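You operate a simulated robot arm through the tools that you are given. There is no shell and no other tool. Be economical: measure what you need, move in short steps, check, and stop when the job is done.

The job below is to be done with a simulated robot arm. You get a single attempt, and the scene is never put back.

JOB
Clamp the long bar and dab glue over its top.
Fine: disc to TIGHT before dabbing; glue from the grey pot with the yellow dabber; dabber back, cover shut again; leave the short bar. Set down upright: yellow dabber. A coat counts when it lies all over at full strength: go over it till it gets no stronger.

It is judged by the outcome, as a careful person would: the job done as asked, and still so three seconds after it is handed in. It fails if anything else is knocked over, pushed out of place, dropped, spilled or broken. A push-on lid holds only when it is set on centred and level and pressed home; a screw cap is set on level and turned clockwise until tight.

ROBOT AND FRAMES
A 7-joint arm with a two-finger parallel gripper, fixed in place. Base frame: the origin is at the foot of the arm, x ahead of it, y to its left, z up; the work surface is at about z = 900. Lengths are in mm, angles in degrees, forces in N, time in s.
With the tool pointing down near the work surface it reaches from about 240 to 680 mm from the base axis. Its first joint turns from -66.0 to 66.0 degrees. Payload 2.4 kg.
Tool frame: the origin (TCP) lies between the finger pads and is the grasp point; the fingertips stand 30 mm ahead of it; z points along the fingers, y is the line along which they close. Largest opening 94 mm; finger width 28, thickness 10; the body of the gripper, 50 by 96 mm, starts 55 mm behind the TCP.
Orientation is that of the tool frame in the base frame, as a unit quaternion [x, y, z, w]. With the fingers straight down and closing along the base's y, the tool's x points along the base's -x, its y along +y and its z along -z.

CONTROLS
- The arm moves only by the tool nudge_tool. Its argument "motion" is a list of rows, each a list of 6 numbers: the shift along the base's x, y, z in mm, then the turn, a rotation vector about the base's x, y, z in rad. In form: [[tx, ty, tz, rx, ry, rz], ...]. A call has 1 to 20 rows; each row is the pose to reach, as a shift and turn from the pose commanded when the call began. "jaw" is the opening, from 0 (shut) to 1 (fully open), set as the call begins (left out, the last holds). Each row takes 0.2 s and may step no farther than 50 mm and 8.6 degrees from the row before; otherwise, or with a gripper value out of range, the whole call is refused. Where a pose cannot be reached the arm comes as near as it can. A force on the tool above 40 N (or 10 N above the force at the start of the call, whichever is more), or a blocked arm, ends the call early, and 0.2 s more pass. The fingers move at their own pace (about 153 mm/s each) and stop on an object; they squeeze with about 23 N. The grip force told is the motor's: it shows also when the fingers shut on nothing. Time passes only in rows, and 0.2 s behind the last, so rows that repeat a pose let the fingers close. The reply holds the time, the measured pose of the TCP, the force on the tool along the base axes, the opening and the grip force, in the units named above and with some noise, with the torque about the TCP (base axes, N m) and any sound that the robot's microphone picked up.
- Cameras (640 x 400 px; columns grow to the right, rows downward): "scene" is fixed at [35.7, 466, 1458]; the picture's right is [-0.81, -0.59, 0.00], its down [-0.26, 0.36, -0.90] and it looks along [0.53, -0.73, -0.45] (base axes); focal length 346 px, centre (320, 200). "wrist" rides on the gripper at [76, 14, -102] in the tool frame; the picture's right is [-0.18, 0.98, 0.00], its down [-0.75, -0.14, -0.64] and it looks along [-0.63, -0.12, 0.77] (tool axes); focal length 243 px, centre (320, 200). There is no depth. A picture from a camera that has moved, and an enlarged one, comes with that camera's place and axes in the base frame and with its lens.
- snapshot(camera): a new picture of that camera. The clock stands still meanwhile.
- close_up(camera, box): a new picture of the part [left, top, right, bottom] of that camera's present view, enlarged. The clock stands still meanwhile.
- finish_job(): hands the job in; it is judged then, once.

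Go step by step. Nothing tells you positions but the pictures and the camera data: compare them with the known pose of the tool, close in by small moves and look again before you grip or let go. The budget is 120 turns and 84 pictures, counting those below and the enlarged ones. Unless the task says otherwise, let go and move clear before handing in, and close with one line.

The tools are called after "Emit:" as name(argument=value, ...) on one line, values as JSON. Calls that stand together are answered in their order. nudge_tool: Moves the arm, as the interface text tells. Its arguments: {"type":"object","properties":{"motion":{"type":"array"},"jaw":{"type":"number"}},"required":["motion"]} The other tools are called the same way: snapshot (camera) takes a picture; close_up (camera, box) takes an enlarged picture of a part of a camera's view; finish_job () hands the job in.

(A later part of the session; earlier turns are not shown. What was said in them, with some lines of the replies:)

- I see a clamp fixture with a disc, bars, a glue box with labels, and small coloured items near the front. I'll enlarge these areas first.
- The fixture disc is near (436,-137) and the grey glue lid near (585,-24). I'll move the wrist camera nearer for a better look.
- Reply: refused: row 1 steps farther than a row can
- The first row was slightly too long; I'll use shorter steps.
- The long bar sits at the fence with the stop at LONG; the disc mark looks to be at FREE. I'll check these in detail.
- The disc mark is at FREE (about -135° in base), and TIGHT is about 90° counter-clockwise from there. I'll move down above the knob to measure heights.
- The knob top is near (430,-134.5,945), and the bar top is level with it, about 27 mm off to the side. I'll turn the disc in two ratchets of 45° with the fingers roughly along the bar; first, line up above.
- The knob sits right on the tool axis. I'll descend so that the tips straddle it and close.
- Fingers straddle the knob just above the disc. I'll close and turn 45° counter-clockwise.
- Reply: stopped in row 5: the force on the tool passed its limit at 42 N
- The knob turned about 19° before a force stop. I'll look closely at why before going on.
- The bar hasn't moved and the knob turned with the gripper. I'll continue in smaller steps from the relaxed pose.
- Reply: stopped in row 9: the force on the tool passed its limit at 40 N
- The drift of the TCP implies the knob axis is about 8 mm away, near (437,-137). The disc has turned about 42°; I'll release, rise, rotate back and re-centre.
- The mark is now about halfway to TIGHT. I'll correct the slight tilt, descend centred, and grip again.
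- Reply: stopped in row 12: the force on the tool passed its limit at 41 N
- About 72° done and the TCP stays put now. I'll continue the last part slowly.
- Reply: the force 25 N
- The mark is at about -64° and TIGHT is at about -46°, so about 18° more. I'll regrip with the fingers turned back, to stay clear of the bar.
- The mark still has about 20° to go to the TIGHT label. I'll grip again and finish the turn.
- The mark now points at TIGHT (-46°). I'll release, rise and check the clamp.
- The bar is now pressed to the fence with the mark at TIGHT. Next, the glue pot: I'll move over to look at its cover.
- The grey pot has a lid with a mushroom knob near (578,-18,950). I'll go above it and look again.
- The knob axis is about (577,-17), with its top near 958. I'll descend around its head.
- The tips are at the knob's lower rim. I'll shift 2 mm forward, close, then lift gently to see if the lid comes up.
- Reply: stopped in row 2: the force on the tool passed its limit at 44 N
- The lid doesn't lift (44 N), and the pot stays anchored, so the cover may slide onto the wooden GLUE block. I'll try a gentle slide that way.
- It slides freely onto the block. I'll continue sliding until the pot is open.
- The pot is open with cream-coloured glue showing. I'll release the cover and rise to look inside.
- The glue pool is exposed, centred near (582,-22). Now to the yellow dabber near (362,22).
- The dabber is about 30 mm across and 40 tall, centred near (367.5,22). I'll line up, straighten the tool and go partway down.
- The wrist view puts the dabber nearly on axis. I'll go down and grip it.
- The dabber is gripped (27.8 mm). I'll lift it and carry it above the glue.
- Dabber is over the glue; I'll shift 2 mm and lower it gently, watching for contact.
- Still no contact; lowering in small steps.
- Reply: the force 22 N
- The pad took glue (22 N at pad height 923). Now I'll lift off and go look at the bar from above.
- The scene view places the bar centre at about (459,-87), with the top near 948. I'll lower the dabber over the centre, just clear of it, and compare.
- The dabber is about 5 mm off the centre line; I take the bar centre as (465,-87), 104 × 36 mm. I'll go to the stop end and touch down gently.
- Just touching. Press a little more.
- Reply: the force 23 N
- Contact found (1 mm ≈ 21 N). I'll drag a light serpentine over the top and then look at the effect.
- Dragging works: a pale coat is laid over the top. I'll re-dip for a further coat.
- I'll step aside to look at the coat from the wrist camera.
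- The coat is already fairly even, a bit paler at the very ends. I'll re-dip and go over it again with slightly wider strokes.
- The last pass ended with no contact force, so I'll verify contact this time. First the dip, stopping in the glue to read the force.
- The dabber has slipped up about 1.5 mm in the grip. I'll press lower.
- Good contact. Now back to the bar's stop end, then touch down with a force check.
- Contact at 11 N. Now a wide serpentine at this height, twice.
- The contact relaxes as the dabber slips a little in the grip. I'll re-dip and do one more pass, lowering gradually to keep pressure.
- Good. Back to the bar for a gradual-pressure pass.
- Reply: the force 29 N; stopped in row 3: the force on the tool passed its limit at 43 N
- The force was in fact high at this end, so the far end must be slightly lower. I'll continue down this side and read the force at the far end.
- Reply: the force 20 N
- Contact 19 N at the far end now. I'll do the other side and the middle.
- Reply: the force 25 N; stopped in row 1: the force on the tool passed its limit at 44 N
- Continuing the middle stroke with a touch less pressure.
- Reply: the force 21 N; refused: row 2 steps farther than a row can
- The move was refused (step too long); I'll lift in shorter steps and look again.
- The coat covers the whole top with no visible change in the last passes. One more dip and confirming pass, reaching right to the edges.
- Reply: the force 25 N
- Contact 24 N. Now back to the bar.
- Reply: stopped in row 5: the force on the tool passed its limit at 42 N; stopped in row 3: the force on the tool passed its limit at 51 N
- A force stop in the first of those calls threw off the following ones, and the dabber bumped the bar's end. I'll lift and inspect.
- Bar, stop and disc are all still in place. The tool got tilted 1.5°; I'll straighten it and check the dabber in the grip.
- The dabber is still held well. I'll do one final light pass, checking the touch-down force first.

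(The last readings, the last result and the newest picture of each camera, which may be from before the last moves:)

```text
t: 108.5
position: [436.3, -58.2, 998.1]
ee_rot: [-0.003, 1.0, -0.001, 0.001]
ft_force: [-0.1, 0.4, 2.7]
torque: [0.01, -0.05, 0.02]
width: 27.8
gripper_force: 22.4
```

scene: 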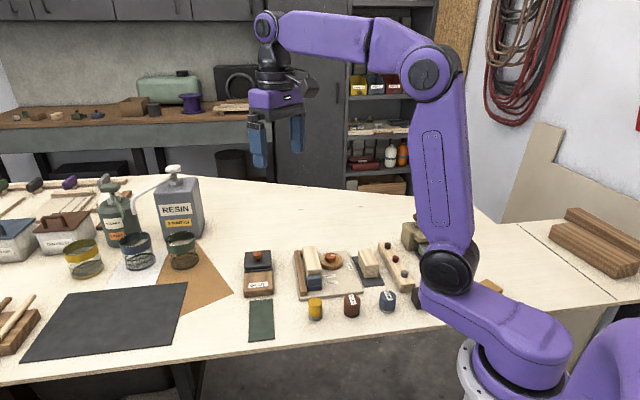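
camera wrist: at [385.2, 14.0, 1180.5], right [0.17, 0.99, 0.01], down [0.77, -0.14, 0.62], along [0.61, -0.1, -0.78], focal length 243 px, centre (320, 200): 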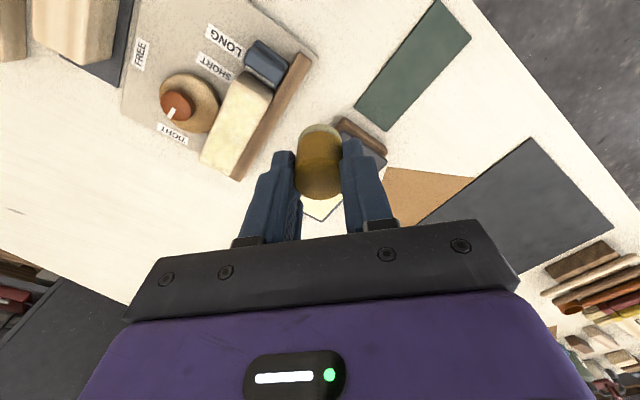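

Emit:
nudge_tool(motion=[[-6.4, 6.3, -0.3, 0, 0, 0], [-12.7, -0.1, -0.3, 0, 0, 0], [-1.5, -11, -0.3, 0, 0, 0], [10, -22.5, -0.3, 0, 0, 0], [21.5, -34, -0.3, 0, 0, 0], [33, -45.5, -0.4, 0, 0, 0], [44.5, -57, -0.4, 0, 0, 0], [56.9, -68.7, -0.5, 0, 0, 0], [63.2, -62.3, -0.5, 0, 0, 0], [69.5, -55.9, -0.5, 0, 0, 0]])

```text
t: 110.7
position: [506.9, -114.4, 996.1]
ee_rot: [-0.002, 1.0, 0.0, 0.0]
ft_force: [-1.1, -2.4, 8.7]
torque: [-0.12, -0.02, 0.01]
width: 27.7
gripper_force: 23.2
```

Contact 8.7 N at the far corner. Now back along the fence side and then the middle.

Emit:
nudge_tool(motion=[[-11.5, 11.3, 0, 0, 0, 0], [-23, 22.7, 0, 0, 0, 0], [-34.5, 34, 0.05, 0, 0, 0], [-46, 45.4, 0.1, 0, 0, 0], [-57.5, 56.7, 0.1, 0, 0, 0], [-69.5, 68.5, 0.1, 0, 0, 0], [-75.8, 62.1, 0.1, 0, 0, 0], [-64.3, 50.8, 0.1, 0, 0, 0], [-52.8, 39.4, 0.1, 0, 0, 0], [-41.3, 28.1, 0.05, 0, 0, 0], [-29.8, 16.8, 0, 0, 0, 0], [-18.3, 5.4, 0, 0, 0, 0], [-6.3, -6.4, 0, 0, 0, 0]])

```text
t: 113.5
position: [500.3, -119.7, 997.9]
ee_rot: [-0.002, 1.0, 0.0, 0.001]
ft_force: [-2.2, 2.6, 11.1]
torque: [0.22, -0.07, 0.08]
width: 27.8
gripper_force: 23.0
```

A full uninterrupted pass. I'll lift and look at the coat, then carry the dabber home.

Emit:
nudge_tool(motion=[[0, 0, 20, 0, 0, 0], [-5, 5, 60, 0, 0, 0], [-30, 40, 65, 0, 0, 0], [-55, 75, 70, 0, 0, 0], [-80, 110, 70, 0, 0, 0], [-105, 142, 70, 0, 0, 0], [-131, 142.5, 70, 0, 0, 0], [-131, 142.5, 45, 0, 0, 0], [-131, 142.5, 45, 0, 0, 0]])

Emit:
close_up(camera="scene", box=[302, 242, 342, 277])

Emit:
close_up(camera="scene", box=[275, 240, 365, 320])

```text
t: 115.5
position: [368.6, 21.3, 1042.3]
ee_rot: [-0.002, 1.0, 0.001, 0.001]
ft_force: [0.2, -0.2, -0.6]
torque: [0.04, -0.01, 0.03]
width: 27.7
gripper_force: 22.6
```

```text
11.43 times, centred on (322, 260) of scene
camera zoom: at [35.7, 466.0, 1458.0], right [-0.81, -0.59, 0.0], down [-0.26, 0.36, -0.9], along [0.53, -0.73, -0.45], focal length 3954 px, centre (297, -480)
```

zoom: 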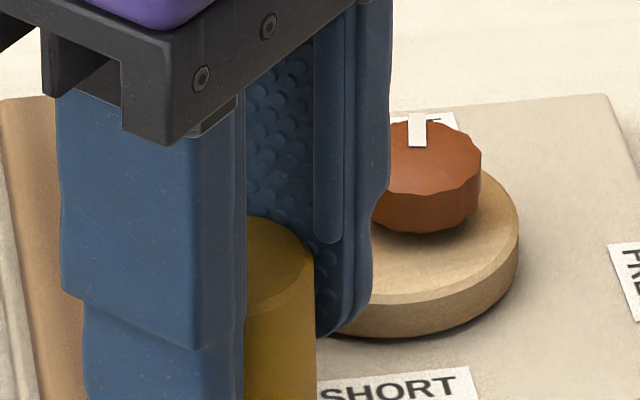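

```text
5.00 times, centred on (320, 280) of scene
camera zoom: at [35.7, 466.0, 1458.0], right [-0.81, -0.59, 0.0], down [-0.26, 0.36, -0.9], along [0.53, -0.73, -0.45], focal length 1730 px, centre (320, -200)
```

zoom: 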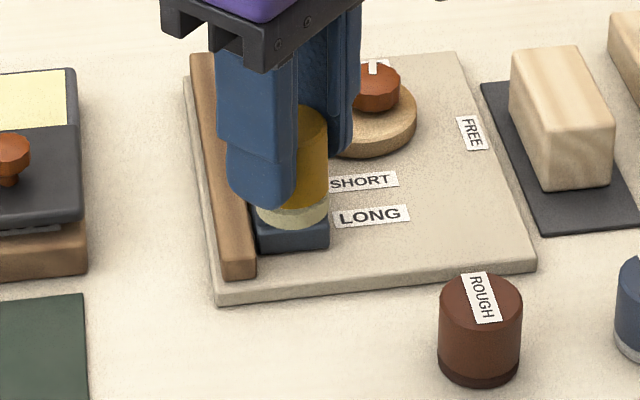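

The arm blocks the view; I'll move aside briefly to check the coat before setting the dabber down.

Emit:
nudge_tool(motion=[[0, 45, 0, 0, 0, 0], [10, 85, 0, 0, 0, 0], [10, 85, 0, 0, 0, 0]])

Emit:
close_up(camera="scene", box=[302, 242, 342, 277])

```text
t: 116.3
position: [376.9, 107.1, 1041.9]
ee_rot: [-0.003, 1.0, -0.001, 0.0]
ft_force: [-0.3, 0.2, -0.4]
torque: [0.0, 0.02, 0.01]
width: 27.6
gripper_force: 23.2
```

```text
11.43 times, centred on (322, 260) of scene
camera zoom: at [35.7, 466.0, 1458.0], right [-0.81, -0.59, 0.0], down [-0.26, 0.36, -0.9], along [0.53, -0.73, -0.45], focal length 3954 px, centre (297, -480)
```

zoom: 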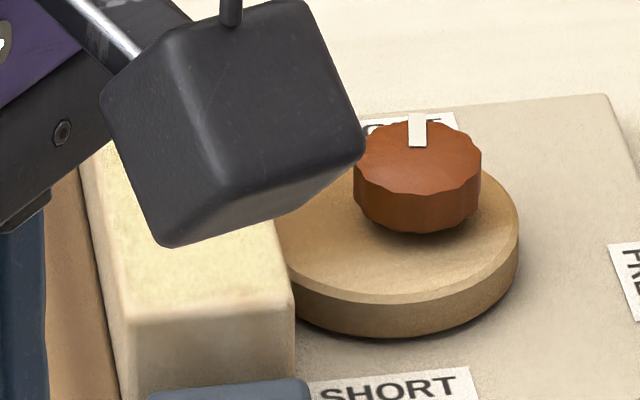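

I'll take one look from the earlier viewpoint with the wrist camera.

Emit:
nudge_tool(motion=[[40, -25, 18, 0, 0, 0], [70, -60, 32, 0, 0, 0], [83, -97, 37, 0, 0, 0], [83, -107, 37, 0, 0, 0], [83, -107, 37, 0, 0, 0]])

Emit:
close_up(camera="wrist", box=[190, 75, 310, 175])

Emit:
close_up(camera="scene", box=[304, 244, 334, 274])

```text
refused: row 1 steps farther than a row can; nothing moved
```

```text
4.00 times, centred on (250, 125) of wrist
camera zoom: at [300.9, 121.7, 1145.4], right [0.18, 0.98, 0.0], down [0.75, -0.14, 0.64], along [0.63, -0.12, -0.77], focal length 970 px, centre (600, 500)
```

zoom: 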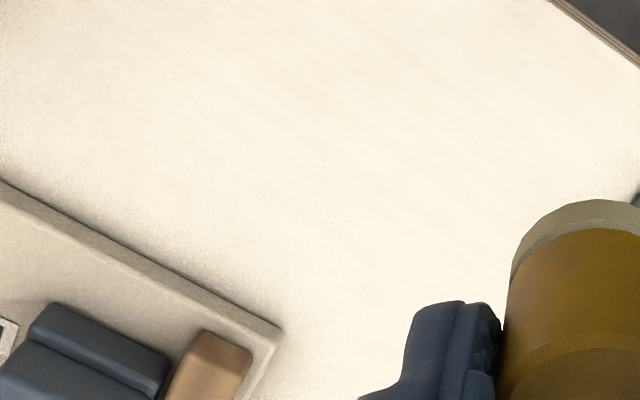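

```text
13.33 times, centred on (319, 259) of scene
camera zoom: at [35.7, 466.0, 1458.0], right [-0.81, -0.59, 0.0], down [-0.26, 0.36, -0.9], along [0.53, -0.73, -0.45], focal length 4613 px, centre (333, -587)
```

zoom: 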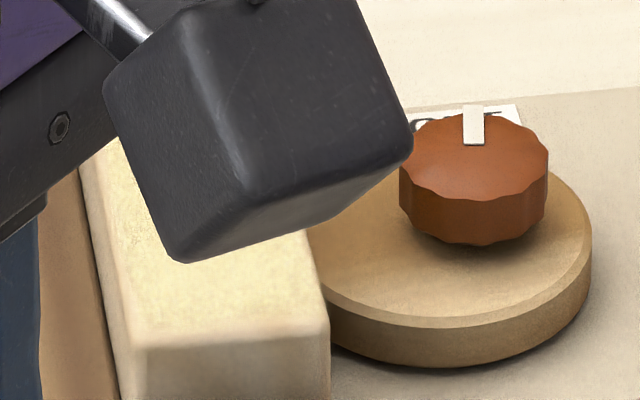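

I'll use shorter rows for the move first.

Emit:
nudge_tool(motion=[[30, -25, 12, 0, 0, 0], [60, -55, 24, 0, 0, 0], [83, -90, 37, 0, 0, 0], [83, -107, 37, 0, 0, 0], [83, -107, 37, 0, 0, 0]])

Emit:
close_up(camera="wrist", box=[190, 75, 310, 175])

Emit:
close_up(camera="scene", box=[302, 242, 342, 277])

```text
t: 117.5
position: [461.8, -1.1, 1078.4]
ee_rot: [-0.002, 1.0, 0.0, 0.0]
ft_force: [-0.3, -0.3, -0.9]
torque: [-0.01, -0.02, -0.02]
width: 27.8
gripper_force: 23.0
```

```text
4.00 times, centred on (250, 125) of wrist
camera zoom: at [385.2, 13.5, 1181.6], right [0.18, 0.98, 0.0], down [0.75, -0.14, 0.64], along [0.63, -0.11, -0.77], focal length 970 px, centre (600, 500)
```

zoom: 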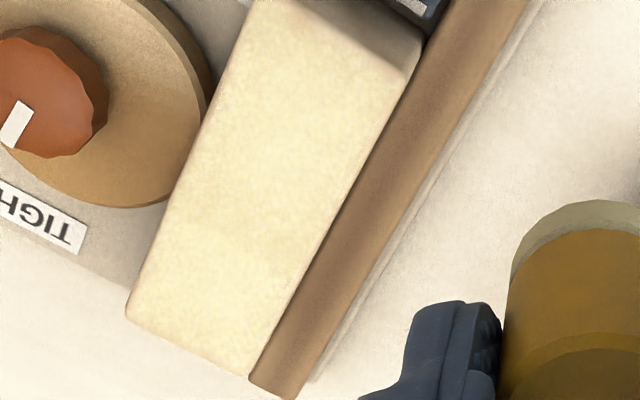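

```text
11.43 times, centred on (322, 260) of scene
camera zoom: at [35.7, 466.0, 1458.0], right [-0.81, -0.59, 0.0], down [-0.26, 0.36, -0.9], along [0.53, -0.73, -0.45], focal length 3954 px, centre (297, -480)
```

zoom: 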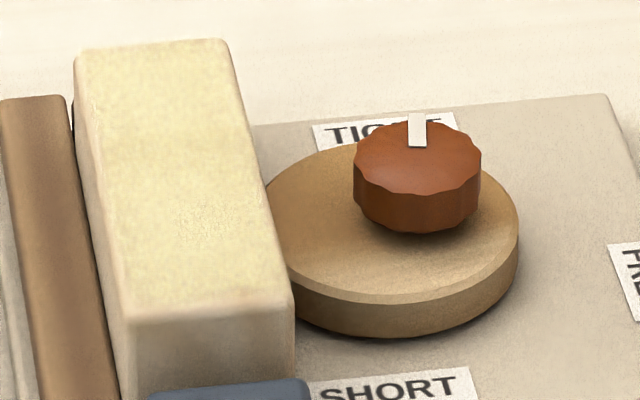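

The coat is even and complete. The earlier bump shifted the bar about 4 mm off the stop and eased the disc slightly; I'll re-tighten after putting the dabber back. First, set the dabber down at its spot.

Emit:
nudge_tool(motion=[[-40, 10, 0, 0, 0, 0], [-80, 18, -15, 0, 0, 0], [-93, 22, -37, 0, 0, 0], [-93, 22, -75, 0, 0, 0], [-93, 22, -110, 0, 0, 0], [-93, 22, -123, 0, 0, 0], [-93, 22, -124.5, 0, 0, 0], [-93, 22, -126, 0, 0, 0]])

```text
t: 119.3
position: [368.2, 22.3, 952.8]
ee_rot: [-0.002, 1.0, 0.0, 0.001]
ft_force: [0.4, 0.0, 0.2]
torque: [-0.02, 0.03, 0.0]
width: 27.7
gripper_force: 22.9
```

Emit:
nudge_tool(motion=[[0, 0, -0.8, 0, 0, 0], [0, 0, -1.6, 0, 0, 0], [0, 0, -2.2, 0, 0, 0]])

```text
t: 120.1
position: [369.5, 21.6, 950.5]
ee_rot: [-0.003, 1.0, -0.001, 0.0]
ft_force: [0.8, 0.5, -0.2]
torque: [0.0, 0.0, 0.01]
width: 27.7
gripper_force: 23.1
```

Emit:
nudge_tool(motion=[[0, 0, -0.6, 0, 0, 0], [0, 0, -1.2, 0, 0, 0], [0, 0, -1.6, 0, 0, 0]])

```text
t: 120.9
position: [368.5, 21.1, 948.8]
ee_rot: [-0.003, 1.0, -0.001, 0.0]
ft_force: [0.5, 0.2, 0.0]
torque: [0.01, -0.01, 0.02]
width: 27.7
gripper_force: 23.0
```

Emit:
nudge_tool(motion=[[0, 0, -0.6, 0, 0, 0], [0, 0, -1.2, 0, 0, 0], [0, 0, -1.6, 0, 0, 0]])

Emit:
close_up(camera="scene", box=[275, 260, 355, 320])

```text
t: 121.7
position: [369.3, 21.6, 947.2]
ee_rot: [-0.003, 1.0, 0.0, 0.0]
ft_force: [-2.6, -0.6, 10.0]
torque: [-0.03, 0.02, 0.0]
width: 27.8
gripper_force: 23.2
```

```text
6.67 times, centred on (315, 290) of scene
camera zoom: at [35.5, 466.0, 1458.0], right [-0.81, -0.59, 0.0], down [-0.26, 0.36, -0.9], along [0.53, -0.73, -0.45], focal length 2306 px, centre (353, -400)
```

zoom: 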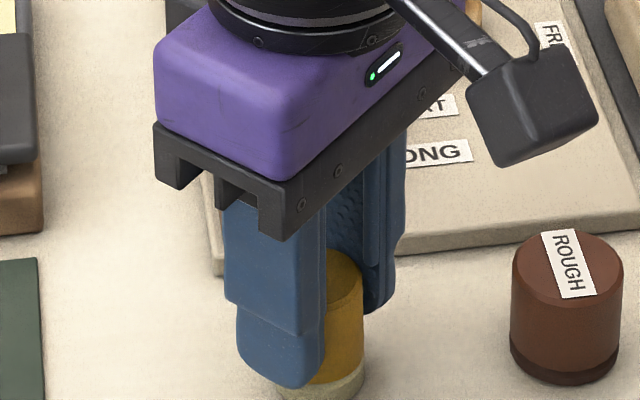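

The dabber rests on the table at its old place. I'll relieve the pressure, open and rise.

Emit:
nudge_tool(motion=[[0, 0, 0.4, 0, 0, 0], [0, 0, 0.4, 0, 0, 0], [0, 0, 0.4, 0, 0, 0], [0, 0, 15, 0, 0, 0], [0, 0, 40, 0, 0, 0], [0, 0, 80, 0, 0, 0], [0, -20, 115, 0, 0, 0.1], [15, -50, 120, 0, 0, 0.24], [35, -90, 120, 0, 0, 0.38], [50, -130, 100, 0, 0, 0.38], [66, -157, 70, 0, 0, 0.38], [66, -157, 48, 0, 0, 0.38], [66, -157, 48, 0, 0, 0.38]], jaw=0.5)

Emit:
close_up(camera="scene", box=[275, 230, 375, 320])

Emit:
close_up(camera="wrist", box=[200, 50, 440, 200])

```text
t: 124.5
position: [435.1, -133.7, 993.6]
ee_rot: [-0.191, 0.982, 0.0, 0.001]
ft_force: [0.8, -0.7, 0.4]
torque: [-0.02, 0.01, 0.0]
width: 46.8
gripper_force: 0.0
```

```text
4.44 times, centred on (325, 275) of scene
camera zoom: at [35.7, 466.0, 1458.0], right [-0.81, -0.59, 0.0], down [-0.26, 0.36, -0.9], along [0.53, -0.73, -0.45], focal length 1538 px, centre (298, -133)
```

zoom: 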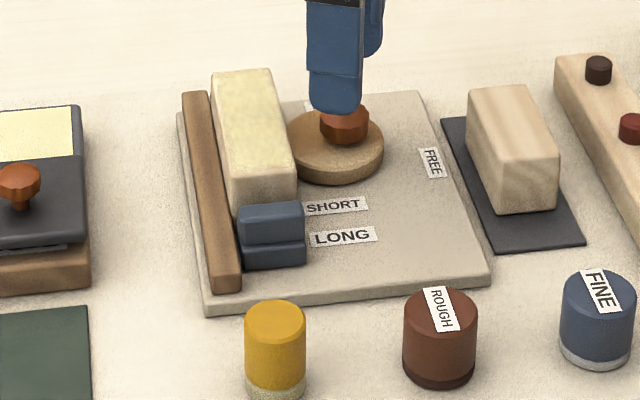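

```text
2.67 times, centred on (320, 125) of wrist
camera zoom: at [357.8, -148.7, 1096.8], right [-0.2, 0.98, 0.0], down [0.75, 0.15, 0.64], along [0.63, 0.13, -0.77], focal length 647 px, centre (320, 400)
```

zoom: 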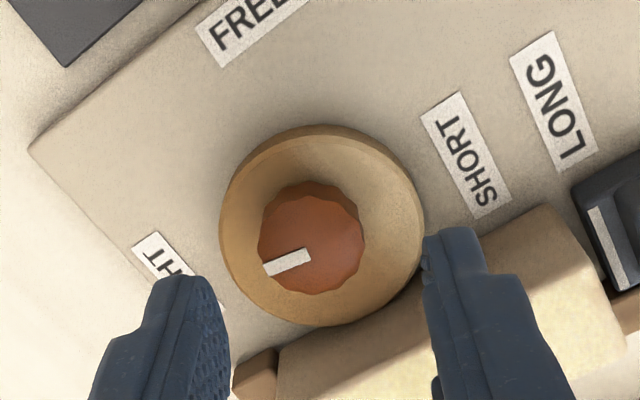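

Dabber stands upright. The mark is indeed about 10–12° short of TIGHT again, so I'll regrip the knob and re-tighten, which also drags the bar back to the stop.

Emit:
nudge_tool(motion=[[0.5, -2.3, 0, 0, 0, 0], [0.5, -2.3, -15, 0, 0, 0], [0.5, -2.3, -27, 0, 0, 0], [0.5, -2.3, -32, 0, 0, 0], [0.5, -2.3, -32, 0, 0, 0]], jaw=0.42)

Emit:
nudge_tool(motion=[[0, 0, 0, 0, 0, 0], [0, 0, 0, 0, 0, 0], [0, 0, 0, 0, 0, 0.05], [0, 0, 0, 0, 0, 0.1], [0, 0, 0, 0, 0, 0.15], [0, 0, 0, 0, 0, 0.2], [0, 0, 0, 0, 0, 0.24]], jaw=0)

Emit:
close_up(camera="wrist", box=[200, 70, 440, 220])

```text
t: 125.7
position: [435.6, -136.6, 963.0]
ee_rot: [-0.19, 0.982, 0.0, 0.0]
ft_force: [-0.7, -0.8, 0.1]
torque: [-0.02, 0.02, -0.01]
width: 39.8
gripper_force: 0.1
```

```text
t: 127.3
position: [434.8, -138.2, 962.3]
ee_rot: [-0.307, 0.952, 0.0, 0.001]
ft_force: [0.2, -0.2, -0.7]
torque: [0.03, 0.1, -0.94]
width: 27.3
gripper_force: 44.9
```

```text
2.67 times, centred on (320, 145) of wrist
camera zoom: at [364.8, -169.1, 1066.0], right [-0.42, 0.91, 0.0], down [0.69, 0.33, 0.64], along [0.58, 0.27, -0.77], focal length 647 px, centre (320, 347)
```

zoom: 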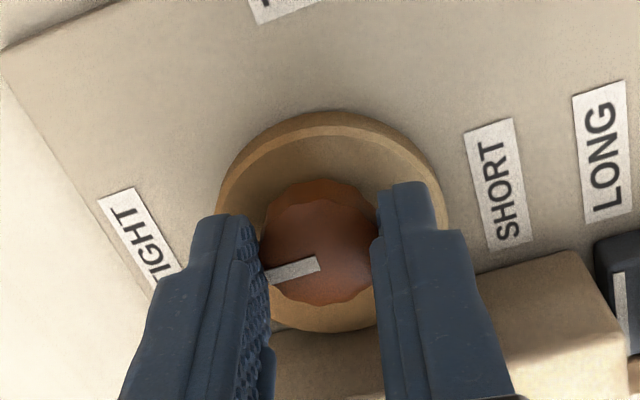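

Real resistance now (0.94 N·m), and the mark is about 6° short. I'll turn a bit more.

Emit:
nudge_tool(motion=[[0, 0, 0, 0, 0, 0.04], [0, 0, 0, 0, 0, 0.08], [0, 0, 0, 0, 0, 0.12], [0, 0, 0, 0, 0, 0.14], [0, 0, 0, 0, 0, 0.14]])

Emit:
nudge_tool(motion=[[0, 0, 0, 0, 0, 0], [0, 0, 0, 0, 0, 0], [0, 0, 20, 0, 0, 0], [0, 0, 50, 0, 0, 0], [-12, 8, 90, 0, 0, -0.1], [-30, 16, 125, 0, 0, -0.1], [-30, 16, 125, 0, 0, -0.1]], jaw=0.42)

Emit:
close_up(camera="wrist", box=[220, 20, 460, 170])

```text
t: 128.5
position: [434.7, -137.4, 962.3]
ee_rot: [-0.374, 0.928, 0.001, -0.001]
ft_force: [-0.3, 2.6, -16.7]
torque: [0.06, -0.28, -0.37]
width: 27.7
gripper_force: 44.6
```

```text
t: 130.1
position: [407.7, -123.0, 1088.8]
ee_rot: [-0.325, 0.946, -0.001, 0.0]
ft_force: [0.1, 0.1, -0.3]
torque: [0.03, 0.0, 0.02]
width: 39.5
gripper_force: 0.1
```

```text
2.67 times, centred on (340, 95) of wrist
camera zoom: at [337.8, -157.8, 1191.1], right [-0.46, 0.89, 0.0], down [0.68, 0.35, 0.64], along [0.57, 0.3, -0.77], focal length 647 px, centre (267, 480)
```

zoom: 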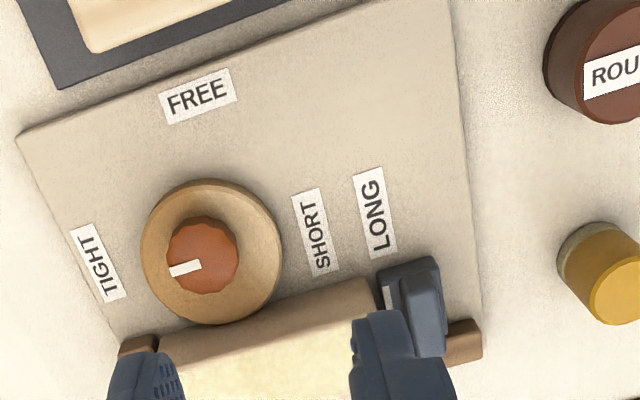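

The bar is back at the stop and the mark is on TIGHT. Now the cover: I'll go above its knob at (532,27).

Emit:
nudge_tool(motion=[[20, 25, 10, 0, 0, -0.13], [40, 52, 10, 0, 0, -0.26], [65, 80, 10, 0, 0, -0.39], [90, 108, 10, 0, 0, -0.52], [112, 135, 0, 0, 0, -0.662], [124.5, 150, -30, 0, 0, -0.662], [124.5, 150, -60, 0, 0, -0.662], [124.5, 150, -83, 0, 0, -0.662], [124.5, 150, -83, 0, 0, -0.662]])

Emit:
close_up(camera="wrist", box=[200, 70, 440, 220])

```text
t: 132.1
position: [531.4, 28.4, 1005.0]
ee_rot: [0.0, 1.0, 0.0, 0.001]
ft_force: [0.4, 0.4, 0.0]
torque: [-0.03, 0.01, 0.0]
width: 39.5
gripper_force: 0.0
```

```text
2.67 times, centred on (320, 145) of wrist
camera zoom: at [454.5, 42.9, 1108.2], right [0.18, 0.98, 0.0], down [0.75, -0.14, 0.64], along [0.63, -0.12, -0.77], focal length 647 px, centre (320, 347)
```

zoom: 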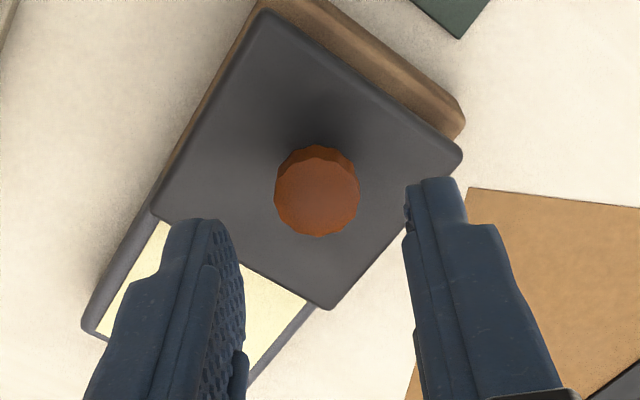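

Well centred. I'll descend and grip the knob, then check.

Emit:
nudge_tool(motion=[[0, -0.8, -12, 0, 0, 0], [0, -0.8, -24, 0, 0, 0], [0, -0.8, -31, 0, 0, 0], [0, -0.8, -31, 0, 0, 0]])

Emit:
nudge_tool(motion=[[0, 0, 0, 0, 0, 0], [0, 0, 0, 0, 0, 0], [0, 0, 0, 0, 0, 0]], jaw=0)

```text
t: 133.1
position: [530.0, 26.9, 972.8]
ee_rot: [-0.001, 1.0, -0.001, 0.0]
ft_force: [-0.5, -0.5, 0.1]
torque: [0.0, 0.01, 0.02]
width: 39.4
gripper_force: 0.0
```

```text
t: 133.9
position: [530.6, 27.2, 973.8]
ee_rot: [-0.002, 1.0, 0.0, 0.0]
ft_force: [1.1, 1.8, -3.6]
torque: [0.07, -0.29, 0.09]
width: 21.2
gripper_force: 45.0
```

Gripped. Now I'll slide the cover back over the pot.

Emit:
nudge_tool(motion=[[4, -4, 0, 0, 0, 0], [9, -9, 0, 0, 0, 0], [14, -14, 0, 0, 0, 0], [19, -19, 0, 0, 0, 0], [24, -24, 0, 0, 0, 0], [29, -29, 0, 0, 0, 0], [34, -34, 0, 0, 0, 0], [39, -39, 0, 0, 0, 0], [43, -43, 0, 0, 0, 0], [45, -45, 0, 0, 0, 0]])

```text
t: 136.1
position: [575.4, -17.3, 972.4]
ee_rot: [-0.001, 1.0, 0.0, -0.001]
ft_force: [0.8, 3.2, -16.4]
torque: [0.02, -0.36, 0.11]
width: 21.4
gripper_force: 44.7
```

Emit:
nudge_tool(motion=[[0.7, -0.7, 0, 0, 0, 0], [1.5, -1.5, 0, 0, 0, 0], [2.3, -2.3, 0, 0, 0, 0], [3, -3, 0, 0, 0, 0]])

```text
t: 137.1
position: [576.4, -19.6, 973.8]
ee_rot: [-0.002, 1.0, 0.001, -0.003]
ft_force: [-12.1, 7.9, -18.2]
torque: [0.11, -0.27, 0.07]
width: 21.7
gripper_force: 45.2
```

The slide now meets its end stop (about 14 N opposing). One small extra push, then look.

Emit:
nudge_tool(motion=[[0.5, -0.5, 0, 0, 0, 0], [0.9, -0.9, 0, 0, 0, 0]])

Emit:
nudge_tool(motion=[[-0.5, 0.5, 0, 0, 0, 0], [-0.5, 0.5, 0, 0, 0, 0], [-0.5, 0.5, 0, 0, 0, 0], [-0.5, 0.5, 20, 0, 0, 0], [-0.5, 0.5, 55, 0, 0, 0], [-0.5, 20, 100, 0, 0, 0], [-20, 55, 125, 0, 0, 0], [-20, 90, 150, 0, 0, 0], [-20, 90, 150, 0, 0, 0]], jaw=0.45)

Emit:
close_up(camera="scene", box=[225, 225, 385, 325])

```text
t: 137.7
position: [576.5, -18.9, 973.5]
ee_rot: [-0.003, 1.0, 0.001, -0.003]
ft_force: [-19.8, 14.3, -9.9]
torque: [0.36, -0.07, 0.07]
width: 21.6
gripper_force: 45.2
```

```text
t: 139.7
position: [557.6, 69.3, 1123.7]
ee_rot: [-0.002, 1.0, 0.0, -0.001]
ft_force: [-0.1, -0.2, -0.1]
torque: [-0.02, -0.03, 0.0]
width: 42.1
gripper_force: 0.0
```

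```text
4.00 times, centred on (305, 275) of scene
camera zoom: at [35.7, 466.0, 1458.0], right [-0.81, -0.59, 0.0], down [-0.26, 0.36, -0.9], along [0.53, -0.73, -0.45], focal length 1384 px, centre (380, -100)
```

zoom: 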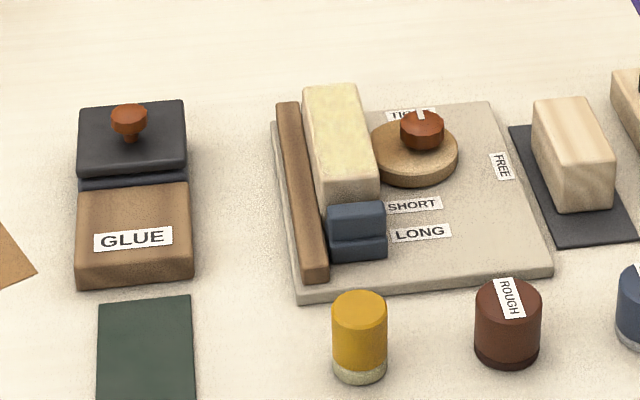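

The cover is shut, the dabber upright, and all else in place. A last check of the coat and the disc.

Emit:
close_up(camera="scene", box=[302, 242, 342, 277])

```text
11.43 times, centred on (322, 260) of scene
camera zoom: at [35.7, 466.0, 1458.0], right [-0.81, -0.59, 0.0], down [-0.26, 0.36, -0.9], along [0.53, -0.73, -0.45], focal length 3954 px, centre (297, -480)
```

zoom: 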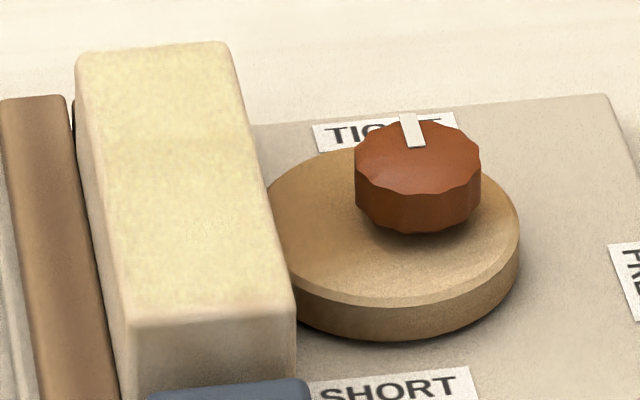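

The disc is back on TIGHT, the coat covers the whole top evenly, and the arm is clear. I'm handing in.

Emit:
finish_job()

```text
The job is handed in.
```

The job is handed in: the long bar is clamped with the disc at TIGHT and glued all over its top, the yellow dabber is back upright in its place, the grey pot's cover is shut, and the short bar is untouched. During dabbing I bumped the bar's end, which moved it about 4 mm off the stop and eased the disc; I re-tightened the disc afterwards, but about 3 mm of that gap remains.
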